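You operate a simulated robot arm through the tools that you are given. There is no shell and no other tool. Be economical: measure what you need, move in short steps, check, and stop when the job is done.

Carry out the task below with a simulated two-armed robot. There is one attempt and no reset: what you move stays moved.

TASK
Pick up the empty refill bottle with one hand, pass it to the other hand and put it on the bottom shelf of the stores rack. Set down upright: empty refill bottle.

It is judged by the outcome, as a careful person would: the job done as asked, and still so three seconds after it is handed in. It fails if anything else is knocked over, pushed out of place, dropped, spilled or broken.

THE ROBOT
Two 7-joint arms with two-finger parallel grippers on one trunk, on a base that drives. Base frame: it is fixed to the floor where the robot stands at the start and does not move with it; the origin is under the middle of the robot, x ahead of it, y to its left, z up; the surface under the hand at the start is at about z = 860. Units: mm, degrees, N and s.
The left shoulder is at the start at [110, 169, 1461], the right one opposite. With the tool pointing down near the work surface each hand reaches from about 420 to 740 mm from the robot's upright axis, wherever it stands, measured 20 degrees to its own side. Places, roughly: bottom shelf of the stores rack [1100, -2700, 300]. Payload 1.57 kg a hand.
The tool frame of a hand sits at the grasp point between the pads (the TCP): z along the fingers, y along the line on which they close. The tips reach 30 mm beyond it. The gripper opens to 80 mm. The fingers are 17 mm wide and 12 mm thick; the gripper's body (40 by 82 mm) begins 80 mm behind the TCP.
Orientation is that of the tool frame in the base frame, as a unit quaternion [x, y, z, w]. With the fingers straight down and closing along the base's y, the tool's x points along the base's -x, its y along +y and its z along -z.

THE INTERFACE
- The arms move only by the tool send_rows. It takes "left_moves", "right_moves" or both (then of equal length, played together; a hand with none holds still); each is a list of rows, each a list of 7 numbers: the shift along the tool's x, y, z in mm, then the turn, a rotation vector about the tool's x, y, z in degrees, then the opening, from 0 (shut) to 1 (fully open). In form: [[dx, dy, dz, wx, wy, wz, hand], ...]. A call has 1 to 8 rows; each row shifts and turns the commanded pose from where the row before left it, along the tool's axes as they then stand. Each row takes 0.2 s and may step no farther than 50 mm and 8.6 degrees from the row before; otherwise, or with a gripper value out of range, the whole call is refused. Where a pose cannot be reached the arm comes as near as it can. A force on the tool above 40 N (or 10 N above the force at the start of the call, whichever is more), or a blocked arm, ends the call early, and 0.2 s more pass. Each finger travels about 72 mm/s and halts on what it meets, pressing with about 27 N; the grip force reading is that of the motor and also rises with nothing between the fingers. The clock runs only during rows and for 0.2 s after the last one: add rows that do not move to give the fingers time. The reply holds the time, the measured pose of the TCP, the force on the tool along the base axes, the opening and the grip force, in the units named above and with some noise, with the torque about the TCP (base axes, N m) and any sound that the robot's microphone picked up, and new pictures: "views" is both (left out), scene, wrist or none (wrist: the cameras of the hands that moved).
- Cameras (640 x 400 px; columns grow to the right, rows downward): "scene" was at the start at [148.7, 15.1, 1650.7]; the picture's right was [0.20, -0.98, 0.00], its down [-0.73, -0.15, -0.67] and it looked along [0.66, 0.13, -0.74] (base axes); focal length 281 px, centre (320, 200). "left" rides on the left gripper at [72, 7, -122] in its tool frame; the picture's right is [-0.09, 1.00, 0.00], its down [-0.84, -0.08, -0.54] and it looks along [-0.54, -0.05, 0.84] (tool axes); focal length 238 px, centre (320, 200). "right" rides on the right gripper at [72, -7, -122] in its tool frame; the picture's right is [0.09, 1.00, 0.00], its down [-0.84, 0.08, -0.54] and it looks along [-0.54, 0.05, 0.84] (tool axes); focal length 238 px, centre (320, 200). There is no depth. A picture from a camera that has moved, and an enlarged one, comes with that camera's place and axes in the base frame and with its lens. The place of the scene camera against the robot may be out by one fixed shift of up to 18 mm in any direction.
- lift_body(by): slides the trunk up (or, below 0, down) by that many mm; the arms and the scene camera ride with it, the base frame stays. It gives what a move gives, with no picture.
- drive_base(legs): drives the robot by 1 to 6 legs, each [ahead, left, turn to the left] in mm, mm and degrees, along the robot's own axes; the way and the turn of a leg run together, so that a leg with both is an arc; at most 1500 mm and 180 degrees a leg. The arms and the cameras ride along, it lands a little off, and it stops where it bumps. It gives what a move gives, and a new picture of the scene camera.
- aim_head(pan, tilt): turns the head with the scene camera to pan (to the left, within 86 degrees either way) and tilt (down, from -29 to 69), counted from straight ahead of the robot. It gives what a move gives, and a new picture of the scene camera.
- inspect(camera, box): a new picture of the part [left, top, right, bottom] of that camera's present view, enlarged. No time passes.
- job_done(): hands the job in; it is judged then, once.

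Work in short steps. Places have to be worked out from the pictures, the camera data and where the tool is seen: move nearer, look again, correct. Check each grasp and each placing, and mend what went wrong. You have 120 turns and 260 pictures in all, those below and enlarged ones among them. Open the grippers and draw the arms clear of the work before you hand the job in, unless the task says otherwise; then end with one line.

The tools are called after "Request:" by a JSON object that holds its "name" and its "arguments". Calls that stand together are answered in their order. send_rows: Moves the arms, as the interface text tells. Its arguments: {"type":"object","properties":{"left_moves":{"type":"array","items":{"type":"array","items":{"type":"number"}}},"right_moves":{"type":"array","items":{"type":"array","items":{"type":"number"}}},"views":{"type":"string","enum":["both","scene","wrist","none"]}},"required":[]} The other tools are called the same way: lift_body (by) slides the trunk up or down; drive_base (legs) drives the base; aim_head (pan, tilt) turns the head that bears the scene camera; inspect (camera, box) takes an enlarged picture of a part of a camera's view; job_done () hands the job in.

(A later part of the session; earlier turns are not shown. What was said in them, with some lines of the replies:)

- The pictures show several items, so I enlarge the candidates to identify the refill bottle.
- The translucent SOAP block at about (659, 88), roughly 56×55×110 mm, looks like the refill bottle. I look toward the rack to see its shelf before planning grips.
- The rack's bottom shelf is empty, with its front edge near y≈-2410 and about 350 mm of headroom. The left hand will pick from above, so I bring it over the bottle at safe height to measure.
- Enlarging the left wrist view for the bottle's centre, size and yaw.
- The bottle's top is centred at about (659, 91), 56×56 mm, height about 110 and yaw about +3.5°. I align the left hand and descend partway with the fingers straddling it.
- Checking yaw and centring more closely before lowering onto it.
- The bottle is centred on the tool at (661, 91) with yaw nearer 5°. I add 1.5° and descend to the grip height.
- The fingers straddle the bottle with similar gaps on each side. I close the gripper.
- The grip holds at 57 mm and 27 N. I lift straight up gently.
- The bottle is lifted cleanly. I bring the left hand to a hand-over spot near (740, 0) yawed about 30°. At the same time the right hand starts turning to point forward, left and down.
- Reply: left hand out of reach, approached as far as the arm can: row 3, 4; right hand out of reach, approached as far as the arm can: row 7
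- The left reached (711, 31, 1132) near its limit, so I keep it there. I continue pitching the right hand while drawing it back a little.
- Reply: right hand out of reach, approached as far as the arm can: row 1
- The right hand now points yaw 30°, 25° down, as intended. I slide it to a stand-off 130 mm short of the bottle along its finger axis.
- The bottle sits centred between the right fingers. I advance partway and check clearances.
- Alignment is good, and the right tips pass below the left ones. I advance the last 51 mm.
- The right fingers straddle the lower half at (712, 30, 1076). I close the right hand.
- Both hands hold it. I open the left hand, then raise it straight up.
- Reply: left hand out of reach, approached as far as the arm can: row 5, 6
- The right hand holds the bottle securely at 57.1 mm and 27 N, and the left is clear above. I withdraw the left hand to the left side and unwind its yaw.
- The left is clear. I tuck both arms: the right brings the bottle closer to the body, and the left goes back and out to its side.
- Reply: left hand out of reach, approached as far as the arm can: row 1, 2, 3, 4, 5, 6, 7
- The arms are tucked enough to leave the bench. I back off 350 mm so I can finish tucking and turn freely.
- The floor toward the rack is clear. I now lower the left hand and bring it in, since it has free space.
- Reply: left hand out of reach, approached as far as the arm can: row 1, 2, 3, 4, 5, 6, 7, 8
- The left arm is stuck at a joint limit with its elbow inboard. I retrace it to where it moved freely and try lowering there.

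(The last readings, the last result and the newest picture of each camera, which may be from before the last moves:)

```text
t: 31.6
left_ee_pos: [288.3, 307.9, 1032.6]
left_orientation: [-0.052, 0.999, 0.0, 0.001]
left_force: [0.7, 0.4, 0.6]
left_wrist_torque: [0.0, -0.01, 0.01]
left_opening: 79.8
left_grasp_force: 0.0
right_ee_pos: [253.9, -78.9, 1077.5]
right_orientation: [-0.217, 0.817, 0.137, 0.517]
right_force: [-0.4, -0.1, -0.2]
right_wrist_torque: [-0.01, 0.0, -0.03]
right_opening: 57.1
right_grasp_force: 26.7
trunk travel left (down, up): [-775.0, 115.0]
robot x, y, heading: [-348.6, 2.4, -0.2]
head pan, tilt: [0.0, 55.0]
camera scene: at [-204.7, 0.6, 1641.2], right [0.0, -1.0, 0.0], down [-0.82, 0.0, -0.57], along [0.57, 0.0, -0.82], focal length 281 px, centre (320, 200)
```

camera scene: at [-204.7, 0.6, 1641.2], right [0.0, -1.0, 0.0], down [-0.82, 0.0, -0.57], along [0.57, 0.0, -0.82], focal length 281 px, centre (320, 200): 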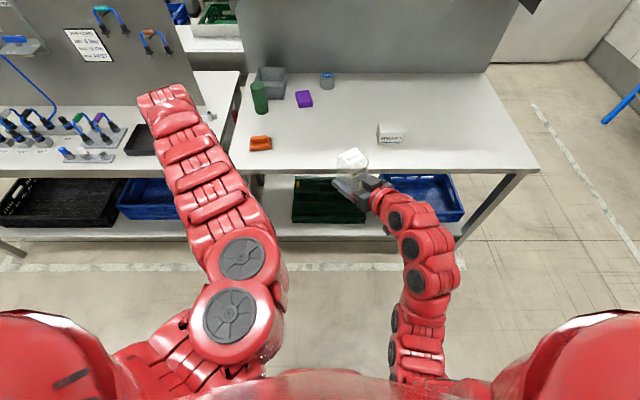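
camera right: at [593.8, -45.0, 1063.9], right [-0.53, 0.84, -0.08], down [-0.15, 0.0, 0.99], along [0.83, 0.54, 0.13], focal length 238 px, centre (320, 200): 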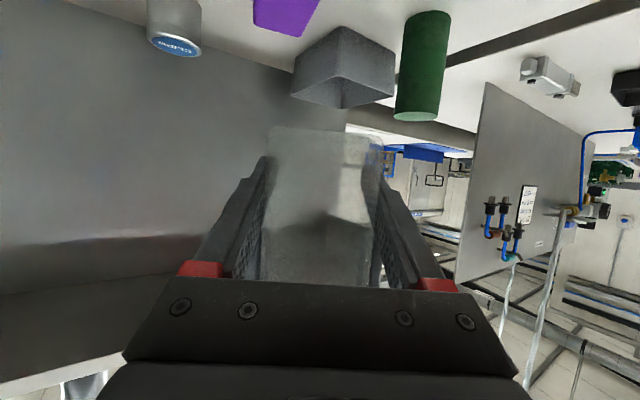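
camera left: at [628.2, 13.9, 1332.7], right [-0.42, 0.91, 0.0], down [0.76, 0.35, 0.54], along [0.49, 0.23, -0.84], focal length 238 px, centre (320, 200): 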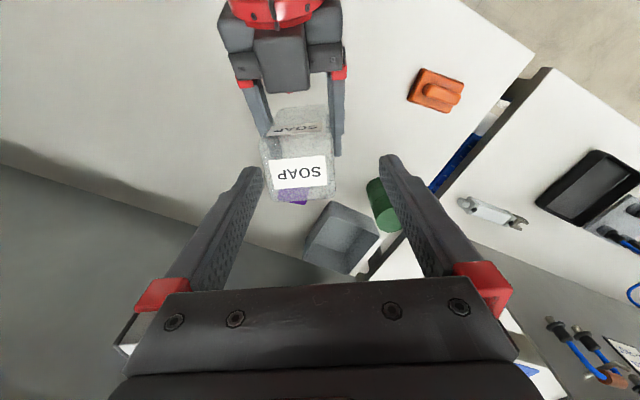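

Lowering works. I continue down a bit and pull the hand back toward the body.

Request:
{"name": "send_rows", "arguments": {"left_moves": [[20, 0, 35, 0, 0, 0, 1], [25, 0, 35, 0, 0, 0, 1], [30, 0, 30, 0, 0, 0, 1], [30, 0, 0, 0, 0, 0, 1], [35, 0, 0, 0, 0, 0, 1], [35, 0, 0, 0, 0, 0, 1], [35, 0, 0, 0, 0, 0, 1], [0, 0, 0, 0, 0, 0, 1]], "views": "scene"}}

```text
t: 33.4
left_ee_pos: [195.2, 320.8, 878.4]
left_orientation: [-0.051, 0.999, 0.001, 0.001]
left_force: [-0.1, 0.3, 0.3]
left_wrist_torque: [0.04, -0.04, 0.02]
left_opening: 80.1
left_grasp_force: 0.0
left hand out of reach, approached as far as the arm can: row 1, 2, 3, 4, 5, 6, 7
right_ee_pos: [254.5, -78.0, 1077.6]
right_orientation: [-0.216, 0.816, 0.137, 0.518]
right_force: [0.6, 0.5, -0.2]
right_wrist_torque: [-0.06, 0.02, -0.01]
right_opening: 57.1
right_grasp_force: 27.2
trunk travel left (down, up): [-775.0, 115.0]
robot x, y, heading: [-352.3, 2.4, -0.3]
head pan, tilt: [0.0, 55.0]
camera scene: at [-205.7, -0.5, 1641.4], right [0.0, -1.0, 0.0], down [-0.82, 0.0, -0.57], along [0.57, 0.0, -0.82], focal length 281 px, centre (320, 200)
```

scene: 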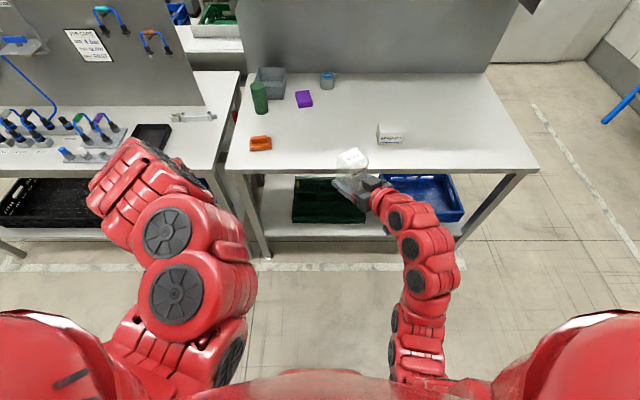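

The left is at (547, 321) relative to the robot, tucked enough if I approach the rack slightly angled. I now yaw the right hand back to straight ahead and lower it 120 mm for a comfortable placing pose.

Request:
{"name": "send_rows", "arguments": {"right_moves": [[27.2, 0, 12.7, 6.8, 0, 3.17, 0.3], [27.2, 0, 12.7, 6.8, 0, 3.17, 0.3], [27.2, 0, 12.7, 6.8, 0, 3.17, 0.3], [27.2, 0, 12.7, 6.8, 0, 3.17, 0.3], [0, 0, 0, 0, 0, 0, 0.3]], "views": "scene"}}

```text
t: 34.6
left_ee_pos: [195.6, 319.7, 879.4]
left_orientation: [-0.052, 0.999, 0.001, -0.001]
left_force: [-0.2, 0.5, -0.7]
left_wrist_torque: [0.01, 0.0, 0.03]
left_opening: 80.0
left_grasp_force: 0.2
right_ee_pos: [255.0, -79.5, 956.0]
right_orientation: [0.001, 0.844, -0.002, 0.536]
right_force: [0.7, -0.6, -0.8]
right_wrist_torque: [0.0, -0.01, 0.04]
right_opening: 57.4
right_grasp_force: 27.6
trunk travel left (down, up): [-775.0, 115.0]
robot x, y, heading: [-351.4, 0.6, -0.1]
head pan, tilt: [0.0, 55.0]
camera scene: at [-205.7, -0.9, 1641.4], right [0.0, -1.0, 0.0], down [-0.82, 0.0, -0.57], along [0.57, 0.0, -0.82], focal length 281 px, centre (320, 200)
```

scene: 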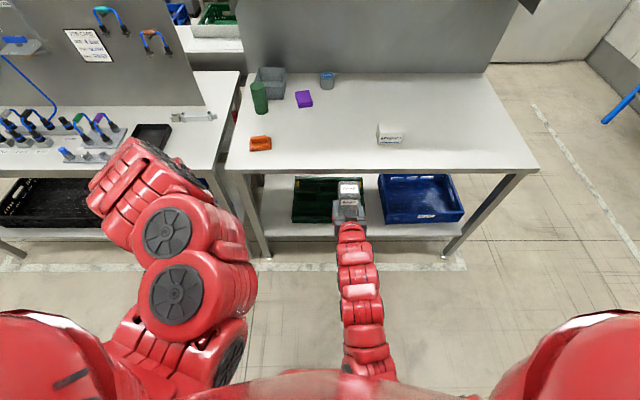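

Tool at yaw 0, 25° down, bottle upright. I turn right 90° and drive 1400 mm toward the rack's lane.

Request:
{"name": "drive_base", "arguments": {"legs": [[-40, 0, 0], [0, 0, -90], [1380, 0, 0]]}}

```text
t: 45.9
left_ee_pos: [-85.7, -1944.9, 877.5]
left_orientation: [0.672, 0.741, 0.0, 0.0]
left_force: [0.0, -0.2, 0.2]
left_wrist_torque: [0.01, -0.04, 0.01]
left_opening: 80.0
left_grasp_force: 0.0
right_ee_pos: [-487.2, -2001.7, 957.6]
right_orientation: [0.6, 0.594, -0.382, 0.376]
right_force: [1.0, -0.7, -0.7]
right_wrist_torque: [-0.03, 0.03, 0.0]
right_opening: 57.4
right_grasp_force: 26.8
trunk travel left (down, up): [-775.0, 115.0]
robot x, y, heading: [-403.7, -1398.0, -90.2]
head pan, tilt: [0.0, 55.0]
camera scene: at [-413.2, -1551.2, 1641.4], right [-1.0, 0.01, 0.0], down [0.01, 0.82, -0.57], along [-0.01, -0.57, -0.82], focal length 281 px, centre (320, 200)
```

scene: 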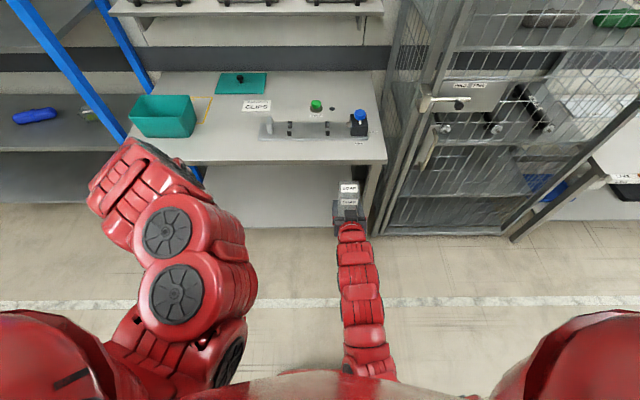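

All clear. I strafe left 1450 mm to face the rack.

Request:
{"name": "drive_base", "arguments": {"legs": [[0, 1450, 0]]}}

Request:
{"name": "aim_head", "arguments": {"pan": 0, "tilt": 40}}

```text
t: 53.0
left_ee_pos: [1351.0, -1944.5, 879.1]
left_orientation: [0.668, 0.744, 0.0, 0.0]
left_force: [0.4, 0.9, 0.5]
left_wrist_torque: [0.0, -0.03, 0.0]
left_opening: 80.1
left_grasp_force: 0.0
right_ee_pos: [951.5, -2007.5, 957.0]
right_orientation: [0.597, 0.598, -0.379, 0.378]
right_force: [0.6, -0.1, 0.5]
right_wrist_torque: [0.02, 0.04, 0.01]
right_opening: 57.4
right_grasp_force: 26.8
trunk travel left (down, up): [-775.0, 115.0]
robot x, y, heading: [1028.5, -1399.8, -90.0]
head pan, tilt: [0.0, 55.0]
camera scene: at [1019.7, -1556.1, 1641.4], right [-1.0, 0.0, 0.0], down [0.0, 0.82, -0.57], along [0.0, -0.57, -0.82], focal length 281 px, centre (320, 200)
```

scene: 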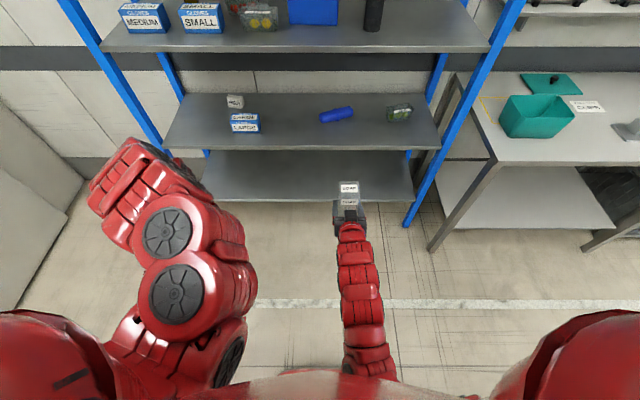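

```text
t: 53.8
left_ee_pos: [1350.8, -1944.6, 879.5]
left_orientation: [0.667, 0.745, 0.0, 0.0]
left_force: [0.3, -0.2, -0.4]
left_wrist_torque: [-0.02, 0.0, 0.0]
left_opening: 79.9
left_grasp_force: 0.0
right_ee_pos: [950.8, -2008.1, 956.8]
right_orientation: [0.596, 0.598, -0.379, 0.379]
right_force: [-0.7, -0.5, -0.4]
right_wrist_torque: [-0.04, 0.03, -0.02]
right_opening: 57.1
right_grasp_force: 27.1
trunk travel left (down, up): [-775.0, 115.0]
robot x, y, heading: [1027.5, -1401.7, -89.9]
head pan, tilt: [0.0, 40.0]
camera scene: at [1019.7, -1568.9, 1662.0], right [-1.0, 0.0, 0.0], down [0.0, 0.64, -0.77], along [0.0, -0.77, -0.64], focal length 281 px, centre (320, 200)
```

scene: 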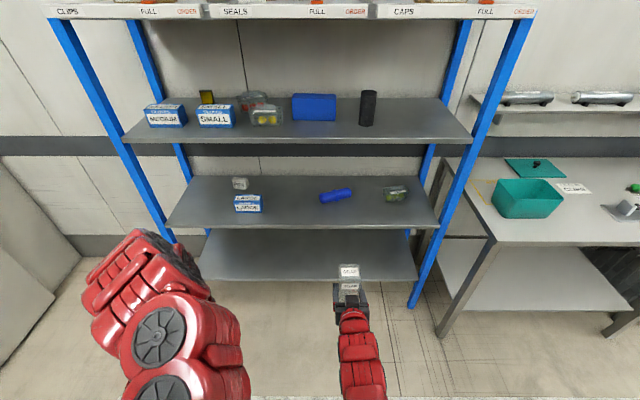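

The bottom shelf's front edge is at y≈-2480, with the next shelf about 430 mm above it. I extend the right hand to 690 mm ahead and turn to heading -70° so the left arm stays outside the rack. Then I move to a stand-off 200 mm short.

Request:
{"name": "send_rows", "arguments": {"right_moves": [[-12, 0, 25.4, 0, 0, 0, 0.3], [-12, 0, 25.4, 0, 0, 0, 0.3], [-11.5, 0, 25.4, 0, 0, 0, 0.3], [0, 0, 0, 0, 0, 0, 0.3]], "views": "none"}}

Request:
{"name": "drive_base", "arguments": {"legs": [[0, 0, 20], [199, -346, 0]]}}

```text
t: 54.8
left_ee_pos: [1350.9, -1945.4, 879.7]
left_orientation: [0.668, 0.744, -0.001, 0.001]
left_force: [-0.5, -0.5, 0.4]
left_wrist_torque: [-0.02, 0.0, 0.05]
left_opening: 79.9
left_grasp_force: 0.0
right_ee_pos: [951.2, -2091.8, 957.7]
right_orientation: [0.596, 0.598, -0.379, 0.378]
right_force: [-1.0, -0.6, -0.5]
right_wrist_torque: [-0.01, 0.0, -0.01]
right_opening: 57.2
right_grasp_force: 27.4
trunk travel left (down, up): [-775.0, 115.0]
robot x, y, heading: [1026.2, -1401.7, -89.9]
head pan, tilt: [0.0, 40.0]
```

```text
t: 58.3
left_ee_pos: [1262.5, -2102.0, 877.4]
left_orientation: [0.526, 0.85, 0.0, 0.0]
left_force: [0.4, -0.5, 0.4]
left_wrist_torque: [-0.01, 0.0, 0.03]
left_opening: 80.1
left_grasp_force: 0.0
right_ee_pos: [936.9, -2376.4, 957.5]
right_orientation: [0.483, 0.693, -0.307, 0.438]
right_force: [-0.3, -0.6, -0.2]
right_wrist_torque: [0.02, -0.01, 0.0]
right_opening: 57.3
right_grasp_force: 26.4
trunk travel left (down, up): [-775.0, 115.0]
robot x, y, heading: [774.0, -1704.2, -69.9]
head pan, tilt: [0.0, 40.0]
camera scene: at [821.5, -1858.4, 1662.0], right [-0.94, -0.34, 0.0], down [-0.22, 0.6, -0.77], along [0.26, -0.72, -0.64], focal length 281 px, centre (320, 200)
```

scene: 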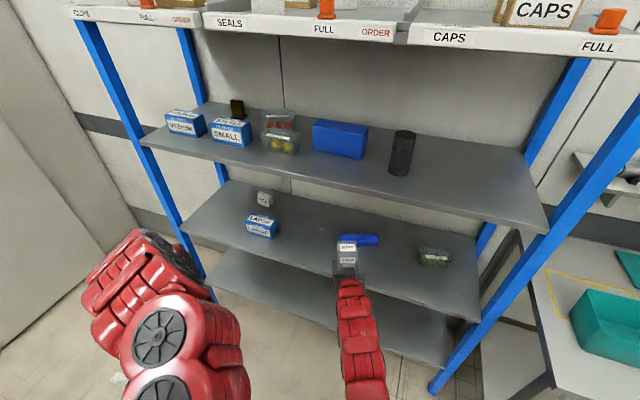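

I'm at stand-off, with the bottle about 70 mm clear of the shelf edges. I lower the trunk 570 mm so the bottle bottom is near z≈355.

Request:
{"name": "lift_body", "arguments": {"by": -570}}

Request:
{"name": "aim_head", "arguments": {"pan": 0, "tilt": 45}}

Request:
{"name": "inspect", "arguments": {"camera": "right", "box": [0, 0, 640, 400]}}

```text
refused: -570 is not a number from -400 to 400
```

```text
t: 59.0
left_ee_pos: [1261.8, -2101.8, 880.5]
left_orientation: [0.528, 0.849, 0.001, 0.0]
left_force: [-0.5, -0.2, 0.8]
left_wrist_torque: [0.0, 0.06, 0.01]
left_opening: 80.0
left_grasp_force: 0.1
right_ee_pos: [938.3, -2375.5, 956.4]
right_orientation: [0.483, 0.692, -0.308, 0.439]
right_force: [-0.5, -0.2, -0.5]
right_wrist_torque: [-0.01, -0.02, 0.02]
right_opening: 57.2
right_grasp_force: 27.3
trunk travel left (down, up): [-775.0, 115.0]
robot x, y, heading: [776.0, -1702.0, -69.9]
head pan, tilt: [0.0, 45.0]
camera scene: at [819.7, -1855.5, 1654.8], right [-0.94, -0.34, 0.0], down [-0.24, 0.66, -0.71], along [0.24, -0.66, -0.71], focal length 281 px, centre (320, 200)
```

scene: 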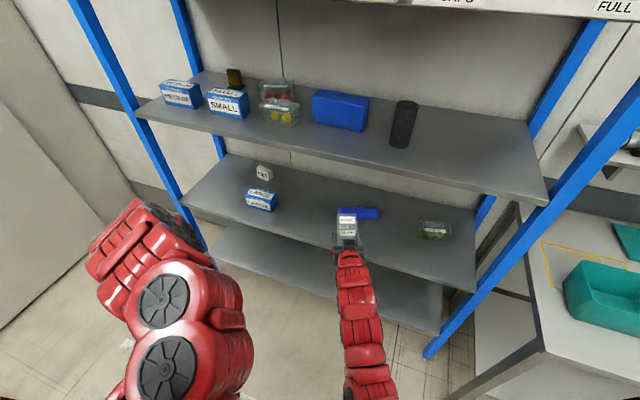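

```text
1.00 times, centred on (320, 200) of right (not enlarged: the box is as wide or as high as the picture)
camera zoom: at [881.9, -2245.3, 944.7], right [0.92, 0.38, -0.09], down [0.03, 0.15, 0.99], along [0.39, -0.91, 0.13], focal length 238 px, centre (320, 200)
```

zoom: 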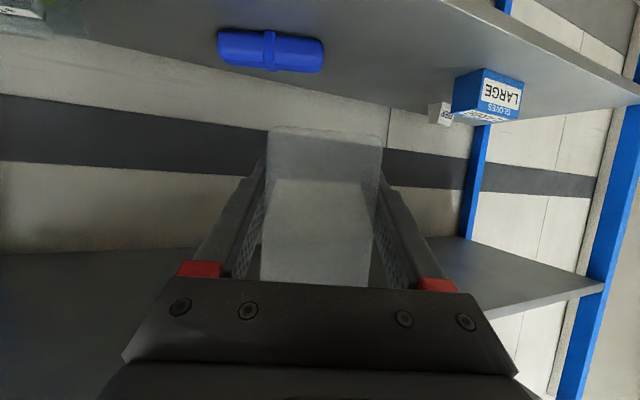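

Each lift is limited to 400 mm, so I lower in two parts.

Request:
{"name": "lift_body", "arguments": {"by": -350}}

Request:
{"name": "aim_head", "arguments": {"pan": -5, "tilt": 40}}

Request:
{"name": "inspect", "arguments": {"camera": "right", "box": [0, 0, 640, 400]}}

```text
t: 62.4
left_ee_pos: [1261.5, -2101.9, 529.4]
left_orientation: [0.527, 0.85, 0.0, 0.0]
left_force: [0.2, -0.1, -0.7]
left_wrist_torque: [0.03, 0.02, 0.01]
left_opening: 80.2
left_grasp_force: 0.1
right_ee_pos: [936.9, -2375.1, 607.3]
right_orientation: [0.483, 0.693, -0.307, 0.439]
right_force: [0.5, -0.4, -1.0]
right_wrist_torque: [-0.02, -0.01, -0.04]
right_opening: 57.1
right_grasp_force: 26.9
trunk travel left (down, up): [-425.0, 465.0]
robot x, y, heading: [773.6, -1708.5, -69.6]
head pan, tilt: [0.0, 45.0]
```

```text
t: 63.1
left_ee_pos: [1262.6, -2102.7, 528.3]
left_orientation: [0.527, 0.85, 0.0, 0.0]
left_force: [-0.3, 0.4, 0.1]
left_wrist_torque: [0.03, 0.01, 0.0]
left_opening: 80.1
left_grasp_force: 0.1
right_ee_pos: [936.8, -2375.3, 607.8]
right_orientation: [0.483, 0.692, -0.308, 0.439]
right_force: [-0.3, 0.3, 0.0]
right_wrist_torque: [0.01, 0.01, 0.01]
right_opening: 56.9
right_grasp_force: 26.7
trunk travel left (down, up): [-425.0, 465.0]
robot x, y, heading: [773.3, -1700.7, -69.6]
head pan, tilt: [-5.0, 40.0]
camera scene: at [814.3, -1860.6, 1312.0], right [-0.97, -0.26, 0.0], down [-0.17, 0.62, -0.77], along [0.2, -0.74, -0.64], focal length 281 px, centre (320, 200)
```

scene: 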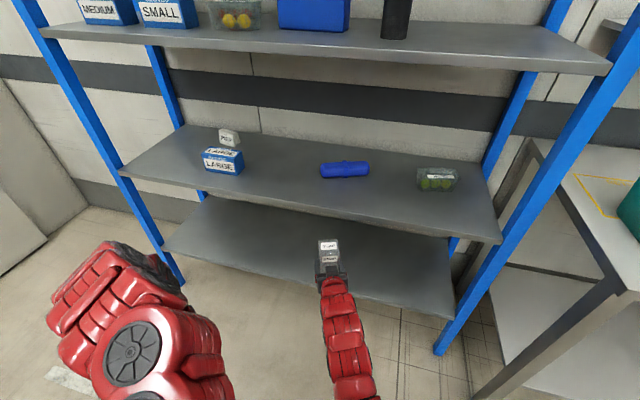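

```text
1.00 times, centred on (320, 200) of right (not enlarged: the box is as wide or as high as the picture)
camera zoom: at [882.1, -2245.0, 594.9], right [0.92, 0.38, -0.09], down [0.03, 0.15, 0.99], along [0.39, -0.91, 0.13], focal length 238 px, centre (320, 200)
```

zoom: 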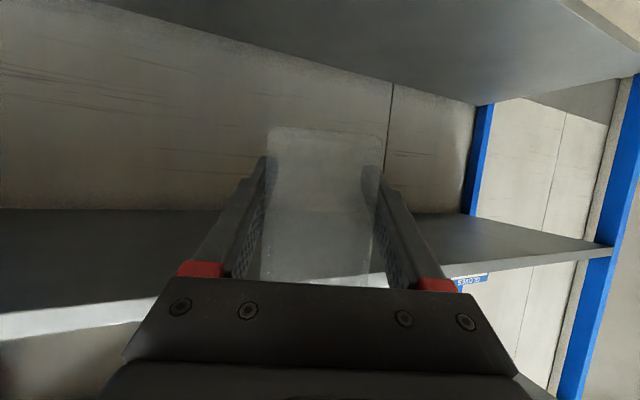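

Geometry is consistent: edge y≈-2485, next shelf z≈738. I lower another 225 mm, taking the bottle bottom to about 350.

Request:
{"name": "lift_body", "arguments": {"by": -225}}

Request:
{"name": "aim_head", "arguments": {"pan": -8, "tilt": 40}}

Request:
{"name": "inspect", "arguments": {"camera": "right", "box": [0, 0, 640, 400]}}

```text
t: 65.4
left_ee_pos: [1262.0, -2102.7, 304.2]
left_orientation: [0.528, 0.849, 0.0, 0.0]
left_force: [-0.2, 0.3, 0.2]
left_wrist_torque: [0.02, 0.01, 0.0]
left_opening: 79.8
left_grasp_force: 0.2
right_ee_pos: [936.0, -2374.8, 382.0]
right_orientation: [0.483, 0.692, -0.308, 0.439]
right_force: [0.6, -0.5, 0.5]
right_wrist_torque: [-0.01, 0.03, 0.01]
right_opening: 57.2
right_grasp_force: 27.3
trunk travel left (down, up): [-200.0, 690.0]
robot x, y, heading: [774.2, -1704.5, -69.6]
head pan, tilt: [-5.0, 40.0]
```

```text
t: 66.1
left_ee_pos: [1262.5, -2102.2, 304.2]
left_orientation: [0.528, 0.849, 0.0, 0.0]
left_force: [-0.2, 0.4, -0.7]
left_wrist_torque: [0.0, -0.03, 0.01]
left_opening: 80.1
left_grasp_force: 0.1
right_ee_pos: [938.0, -2375.6, 381.6]
right_orientation: [0.483, 0.692, -0.308, 0.439]
right_force: [0.3, 0.4, 0.1]
right_wrist_torque: [0.02, -0.02, 0.01]
right_opening: 57.2
right_grasp_force: 26.6
trunk travel left (down, up): [-200.0, 690.0]
robot x, y, heading: [774.4, -1702.2, -69.9]
head pan, tilt: [-8.0, 40.0]
camera scene: at [809.9, -1861.7, 1087.0], right [-0.98, -0.21, 0.0], down [-0.14, 0.63, -0.77], along [0.16, -0.75, -0.64], focal length 281 px, centre (320, 200)
```

scene: 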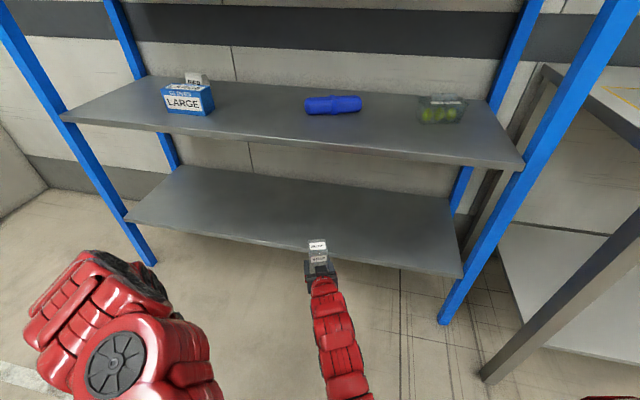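

```text
1.00 times, centred on (320, 200) of right (not enlarged: the box is as wide or as high as the picture)
camera zoom: at [882.1, -2244.9, 369.9], right [0.92, 0.38, -0.09], down [0.03, 0.15, 0.99], along [0.39, -0.91, 0.13], focal length 238 px, centre (320, 200)
```

zoom: 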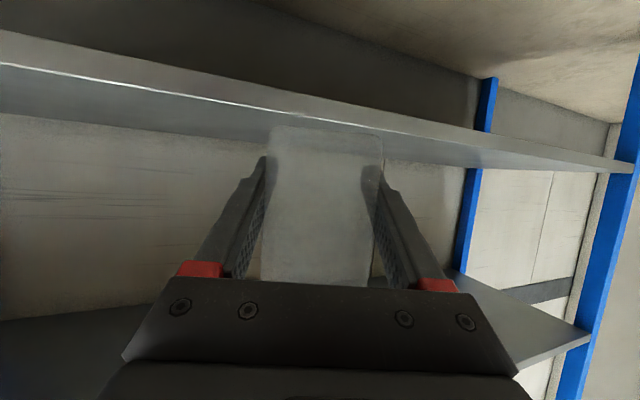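

The wrist view puts the shelf surface between 300 and 320 mm. The bottle bottom is at about 350 and clears it, so I drive ahead 212 mm to carry it in about 90 mm past the edge.

Request:
{"name": "drive_base", "arguments": {"legs": [[212, 0, 0]]}}

Request:
{"name": "inspect", "arguments": {"camera": "right", "box": [0, 0, 640, 400]}}

```text
t: 67.7
left_ee_pos: [1335.1, -2301.2, 303.1]
left_orientation: [0.528, 0.849, 0.0, 0.0]
left_force: [0.2, -0.8, -0.1]
left_wrist_torque: [-0.01, 0.01, 0.0]
left_opening: 80.0
left_grasp_force: 0.0
right_ee_pos: [1009.6, -2575.2, 382.0]
right_orientation: [0.484, 0.692, -0.308, 0.438]
right_force: [-0.9, 0.1, -0.2]
right_wrist_torque: [0.0, -0.01, -0.02]
right_opening: 57.4
right_grasp_force: 26.5
trunk travel left (down, up): [-200.0, 690.0]
robot x, y, heading: [848.1, -1904.0, -69.8]
head pan, tilt: [-8.0, 40.0]
camera scene: at [883.1, -2061.3, 1087.0], right [-0.98, -0.21, 0.0], down [-0.14, 0.63, -0.77], along [0.16, -0.75, -0.64], focal length 281 px, centre (320, 200)
```

scene: 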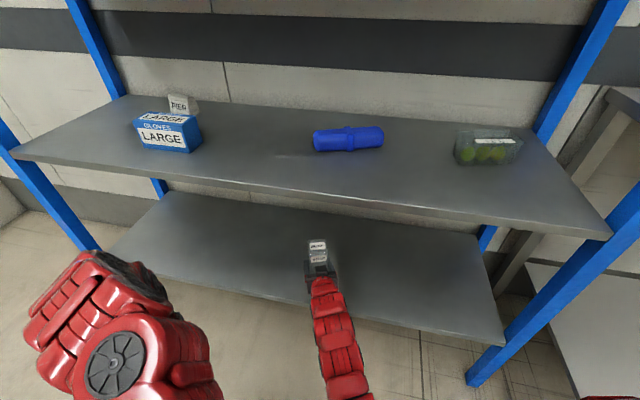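

```text
1.00 times, centred on (320, 200) of right (not enlarged: the box is as wide or as high as the picture)
camera zoom: at [955.0, -2444.4, 369.7], right [0.92, 0.38, -0.09], down [0.03, 0.15, 0.99], along [0.39, -0.91, 0.13], focal length 238 px, centre (320, 200)
```

zoom: 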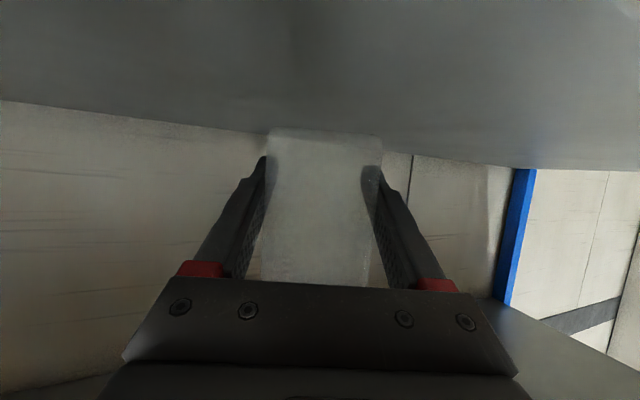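

The bottle is inside the shelf. I nudge 20 mm deeper and lower the trunk 25 mm, then feel the contact with small arm steps.

Request:
{"name": "drive_base", "arguments": {"legs": [[22, 0, 0]]}}

Request:
{"name": "lift_body", "arguments": {"by": -25}}

Request:
{"name": "send_rows", "arguments": {"right_moves": [[2.7, 0, 1.27, 0, 0, 0, 0.3], [2.7, 0, 1.27, 0, 0, 0, 0.3], [2.7, 0, 1.27, 0, 0, 0, 0.3], [2.7, 0, 1.27, 0, 0, 0, 0.3]], "views": "both"}}

```text
t: 68.5
left_ee_pos: [1342.8, -2322.1, 304.3]
left_orientation: [0.528, 0.849, 0.0, 0.0]
left_force: [-0.1, 0.9, 0.5]
left_wrist_torque: [-0.03, -0.02, 0.02]
left_opening: 80.0
left_grasp_force: 0.0
right_ee_pos: [1016.6, -2596.1, 382.1]
right_orientation: [0.483, 0.693, -0.307, 0.439]
right_force: [0.2, -0.5, -0.5]
right_wrist_torque: [-0.01, 0.0, 0.0]
right_opening: 57.1
right_grasp_force: 26.9
trunk travel left (down, up): [-200.0, 690.0]
robot x, y, heading: [856.4, -1923.9, -69.6]
head pan, tilt: [-8.0, 40.0]
camera scene: at [890.8, -2082.1, 1087.0], right [-0.98, -0.21, 0.0], down [-0.14, 0.63, -0.77], along [0.16, -0.75, -0.64], focal length 281 px, centre (320, 200)
```

scene: 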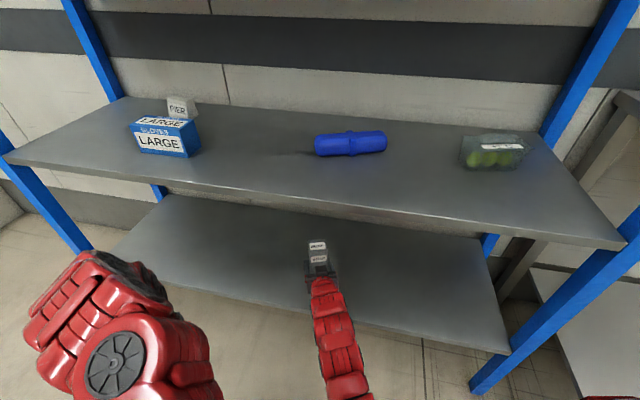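

```text
t: 69.2
left_ee_pos: [1343.2, -2322.4, 279.5]
left_orientation: [0.528, 0.85, 0.001, 0.0]
left_force: [-0.3, 0.6, -0.9]
left_wrist_torque: [0.0, -0.01, 0.0]
left_opening: 79.8
left_grasp_force: 0.1
right_ee_pos: [1017.8, -2594.7, 356.8]
right_orientation: [0.482, 0.693, -0.307, 0.44]
right_force: [-0.1, 0.5, -1.0]
right_wrist_torque: [0.03, -0.02, -0.02]
right_opening: 57.1
right_grasp_force: 27.3
trunk travel left (down, up): [-175.0, 715.0]
robot x, y, heading: [857.4, -1925.0, -69.8]
head pan, tilt: [-8.0, 40.0]
```

```text
t: 70.2
left_ee_pos: [1344.2, -2322.5, 280.3]
left_orientation: [0.528, 0.849, 0.0, 0.001]
left_force: [-0.4, -0.4, -0.2]
left_wrist_torque: [0.0, -0.02, -0.04]
left_opening: 80.3
left_grasp_force: 0.0
right_ee_pos: [1017.2, -2597.3, 349.3]
right_orientation: [0.482, 0.69, -0.31, 0.442]
right_force: [2.3, -1.3, 22.1]
right_wrist_torque: [-0.05, -0.05, -0.02]
right_opening: 58.0
right_grasp_force: 27.3
trunk travel left (down, up): [-175.0, 715.0]
robot x, y, heading: [857.1, -1923.9, -69.8]
head pan, tilt: [-8.0, 40.0]
camera scene: at [890.3, -2079.8, 1062.7], right [-0.98, -0.21, 0.0], down [-0.14, 0.63, -0.77], along [0.16, -0.75, -0.64], focal length 281 px, centre (320, 200)
camera right: at [963.5, -2466.4, 336.4], right [0.92, 0.38, -0.09], down [0.03, 0.16, 0.99], along [0.39, -0.91, 0.14], focal length 238 px, centre (320, 200)
```

scene: 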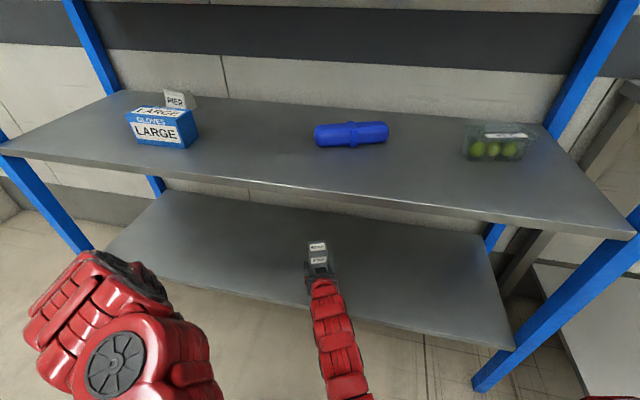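
right: 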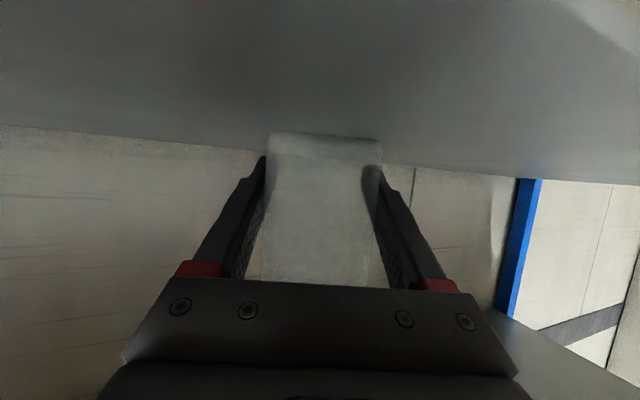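

Contact came at TCP z≈349, so the surface is about 317, as the wrist view suggested, and it is pressing with 22 N. I ease up about 4 mm to just touch.

Request:
{"name": "send_rows", "arguments": {"right_moves": [[-1.8, 0, -0.85, 0, 0, 0, 0.3], [-1.8, 0, -0.85, 0, 0, 0, 0.3], [0, 0, 0, 0, 0, 0, 0.3]], "views": "none"}}

Request:
{"name": "inspect", "arguments": {"camera": "scene", "box": [260, 210, 390, 310]}}

```text
t: 71.0
left_ee_pos: [1342.3, -2322.0, 279.3]
left_orientation: [0.528, 0.85, 0.0, 0.001]
left_force: [0.2, 0.1, -0.8]
left_wrist_torque: [0.03, 0.0, 0.0]
left_opening: 79.9
left_grasp_force: 0.1
right_ee_pos: [1016.4, -2596.1, 349.6]
right_orientation: [0.484, 0.693, -0.307, 0.438]
right_force: [0.0, -1.5, 11.2]
right_wrist_torque: [-0.39, -0.19, 0.01]
right_opening: 57.2
right_grasp_force: 27.1
trunk travel left (down, up): [-175.0, 715.0]
robot x, y, heading: [853.2, -1924.0, -69.9]
head pan, tilt: [-8.0, 40.0]
```

```text
4.00 times, centred on (325, 260) of scene
camera zoom: at [890.4, -2080.9, 1062.2], right [-0.98, -0.21, 0.0], down [-0.14, 0.63, -0.77], along [0.16, -0.75, -0.64], focal length 1125 px, centre (300, -40)
```

zoom: 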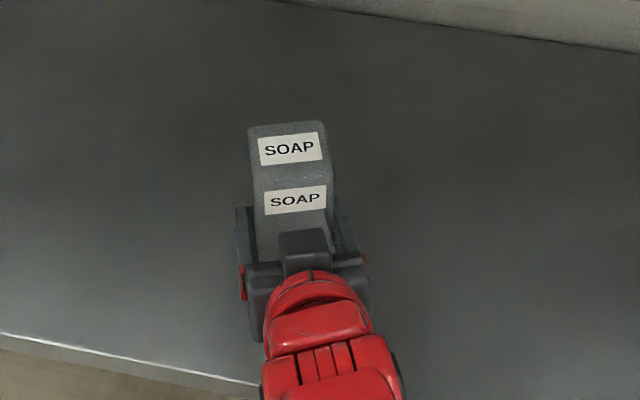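

It is lightly touching, with the far lower edge taking the weight. I ease up 1 mm and open the gripper gently to let it settle.

Request:
{"name": "send_rows", "arguments": {"right_moves": [[-1, 0, -0.4, 0, 0, 0, 0.3], [0, 0, 0, 0, 0, 0, 0.75], [0, 0, 0, 0, 0, 0, 0.85], [0, 0, 0, 0, 0, 0, 1], [0, 0, 0, 0, 0, 0, 1]], "views": "both"}}

```text
t: 72.2
left_ee_pos: [1343.7, -2322.5, 279.5]
left_orientation: [0.528, 0.849, 0.001, 0.001]
left_force: [0.2, -0.5, -0.3]
left_wrist_torque: [0.01, 0.02, 0.01]
left_opening: 80.1
left_grasp_force: 0.1
right_ee_pos: [1017.8, -2596.8, 350.7]
right_orientation: [0.483, 0.692, -0.308, 0.439]
right_force: [-0.5, 0.1, 0.5]
right_wrist_torque: [0.01, -0.04, 0.02]
right_opening: 80.1
right_grasp_force: 0.2
trunk travel left (down, up): [-175.0, 715.0]
robot x, y, heading: [851.0, -1923.9, -69.7]
head pan, tilt: [-8.0, 40.0]
camera scene: at [890.7, -2081.8, 1062.0], right [-0.98, -0.21, 0.0], down [-0.14, 0.63, -0.77], along [0.16, -0.75, -0.64], focal length 281 px, centre (320, 200)
camera right: at [962.6, -2465.7, 338.1], right [0.92, 0.38, -0.09], down [0.03, 0.15, 0.99], along [0.39, -0.91, 0.13], focal length 238 px, centre (320, 200)
```

scene: 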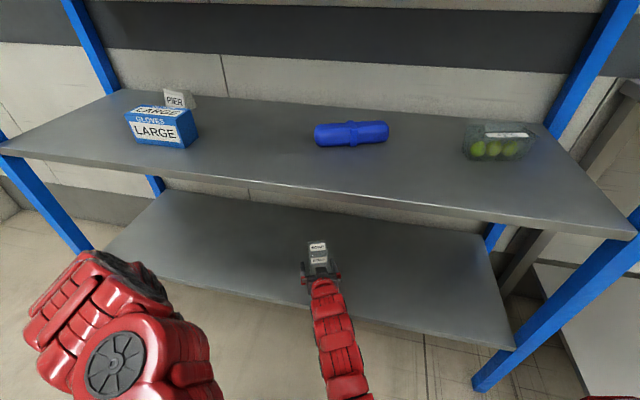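
right: 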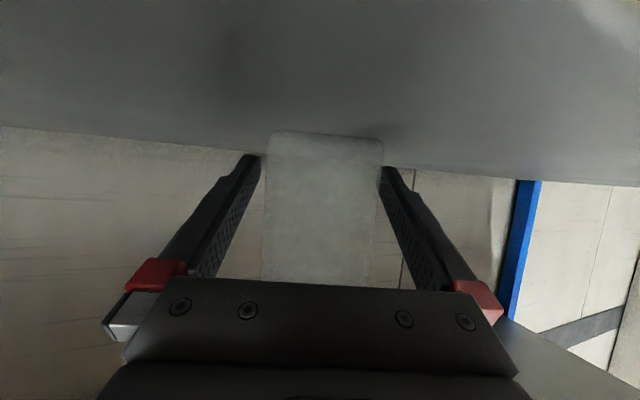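

Released, with gaps on both sides and the bottle standing. I withdraw the hand straight back along its fingers.

Request:
{"name": "send_rows", "arguments": {"right_moves": [[0, 0, -15, 0, 0, 0, 1], [0, 0, -25, 0, 0, 0, 1], [0, 0, -30, 0, 0, 0, 1], [0, 0, -30, 0, 0, 0, 1], [0, 0, -20, 0, 0, 0, 1], [0, 0, 0, 0, 0, 0, 1]], "views": "both"}}

```text
t: 73.8
left_ee_pos: [1343.1, -2321.9, 282.6]
left_orientation: [0.527, 0.85, 0.004, 0.001]
left_force: [-0.8, -0.1, 0.1]
left_wrist_torque: [-0.01, 0.0, 0.01]
left_opening: 80.1
left_grasp_force: 0.1
right_ee_pos: [999.2, -2538.2, 498.6]
right_orientation: [0.462, 0.64, -0.348, 0.506]
right_force: [-0.3, -0.2, -1.1]
right_wrist_torque: [-0.03, -0.01, -0.04]
right_opening: 79.6
right_grasp_force: 0.1
trunk travel left (down, up): [-175.0, 715.0]
robot x, y, heading: [851.7, -1923.8, -70.1]
head pan, tilt: [-8.0, 40.0]
stopped in row 6 (right hand): the arm was blocked; the commanded pose is now the measured one
camera scene: at [885.5, -2085.8, 1063.4], right [-0.98, -0.21, -0.01], down [-0.13, 0.63, -0.76], along [0.17, -0.75, -0.65], focal length 281 px, centre (320, 200)
camera right: at [949.5, -2412.4, 459.3], right [0.93, 0.35, -0.07], down [-0.05, 0.32, 0.95], along [0.36, -0.88, 0.32], focal length 238 px, centre (320, 200)
```

scene: 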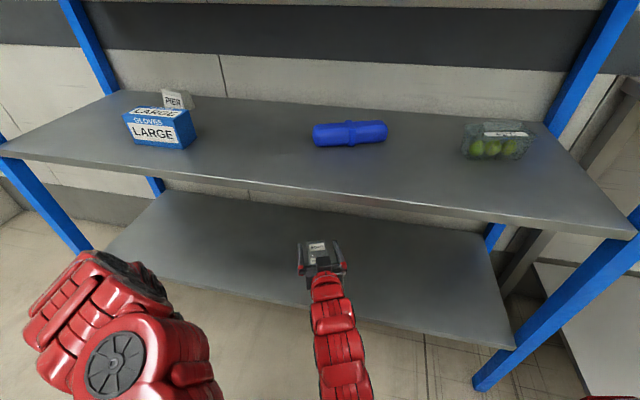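
right: 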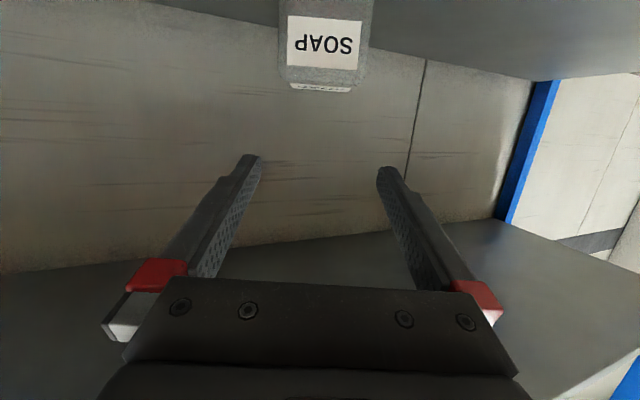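

The arm got blocked (its elbow is low) and swung up, but the hand is clear above and in front of the bottle, which stands upright. I back the base straight out.

Request:
{"name": "drive_base", "arguments": {"legs": [[-350, 0, 0]]}}

Request:
{"name": "inspect", "arguments": {"camera": "right", "box": [0, 0, 640, 400]}}

```text
t: 76.1
left_ee_pos: [1222.9, -1997.7, 279.6]
left_orientation: [0.528, 0.849, 0.004, 0.0]
left_force: [-0.8, -0.1, -0.1]
left_wrist_torque: [-0.02, -0.04, -0.02]
left_opening: 79.9
left_grasp_force: 0.0
right_ee_pos: [881.7, -2213.8, 492.9]
right_orientation: [0.463, 0.644, -0.344, 0.503]
right_force: [-0.1, -0.8, 0.9]
right_wrist_torque: [0.01, 0.01, -0.02]
right_opening: 80.1
right_grasp_force: 0.0
trunk travel left (down, up): [-175.0, 715.0]
robot x, y, heading: [735.3, -1599.2, -70.2]
head pan, tilt: [-8.0, 40.0]
camera scene: at [768.5, -1762.5, 1064.0], right [-0.98, -0.21, 0.0], down [-0.13, 0.63, -0.76], along [0.16, -0.74, -0.65], focal length 281 px, centre (320, 200)
```

scene: 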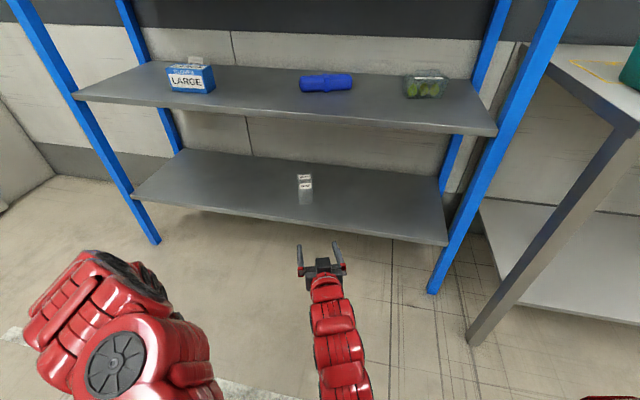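

```text
1.00 times, centred on (320, 200) of right (not enlarged: the box is as wide or as high as the picture)
camera zoom: at [830.4, -2085.9, 456.3], right [0.93, 0.35, -0.07], down [-0.05, 0.31, 0.95], along [0.36, -0.88, 0.31], focal length 238 px, centre (320, 200)
```

zoom: 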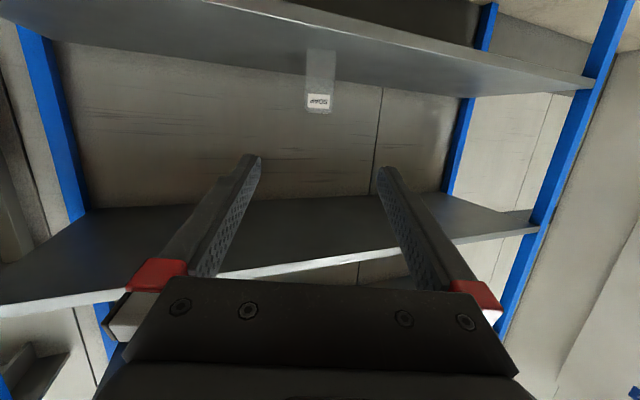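

The bottle stands on the bottom shelf with the arms clear, so I take a last close look.

Request:
{"name": "inspect", "arguments": {"camera": "scene", "box": [250, 150, 360, 230]}}

Request:
{"name": "lift_body", "arguments": {"by": 150}}

```text
5.00 times, centred on (305, 190) of scene
camera zoom: at [768.5, -1762.5, 1064.0], right [-0.98, -0.21, 0.0], down [-0.13, 0.63, -0.76], along [0.16, -0.74, -0.65], focal length 1406 px, centre (395, 250)
```

zoom: 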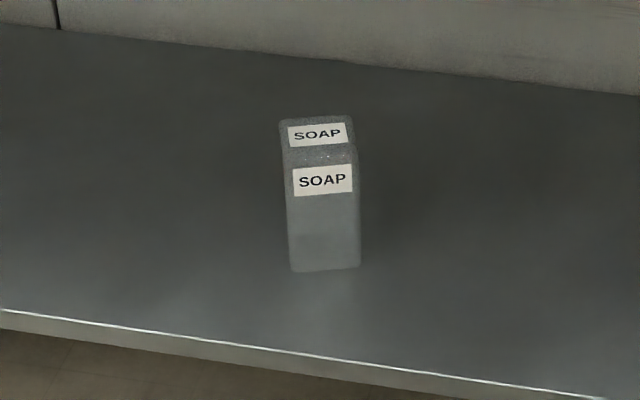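

```text
t: 77.8
left_ee_pos: [1222.8, -1996.9, 428.7]
left_orientation: [0.529, 0.849, 0.001, 0.001]
left_force: [0.5, -1.1, -0.1]
left_wrist_torque: [0.0, 0.0, 0.01]
left_opening: 79.8
left_grasp_force: 0.0
right_ee_pos: [880.8, -2209.9, 644.5]
right_orientation: [0.461, 0.642, -0.348, 0.503]
right_force: [-0.7, 0.1, -0.4]
right_wrist_torque: [-0.01, 0.0, 0.01]
right_opening: 80.0
right_grasp_force: 0.1
trunk travel left (down, up): [-325.0, 565.0]
robot x, y, heading: [731.1, -1597.3, -69.9]
head pan, tilt: [-8.0, 40.0]
```

The bottle is upright, well inside the shelf, grippers open and arms clear. I hand the job in.

Request:
{"name": "job_done", "arguments": {}}

```text
The job is handed in.
```

The empty refill bottle (the SOAP bottle) was picked up with the left hand, passed to the right, and now stands upright on the bottom shelf of the stores rack; I saw nothing else disturbed.
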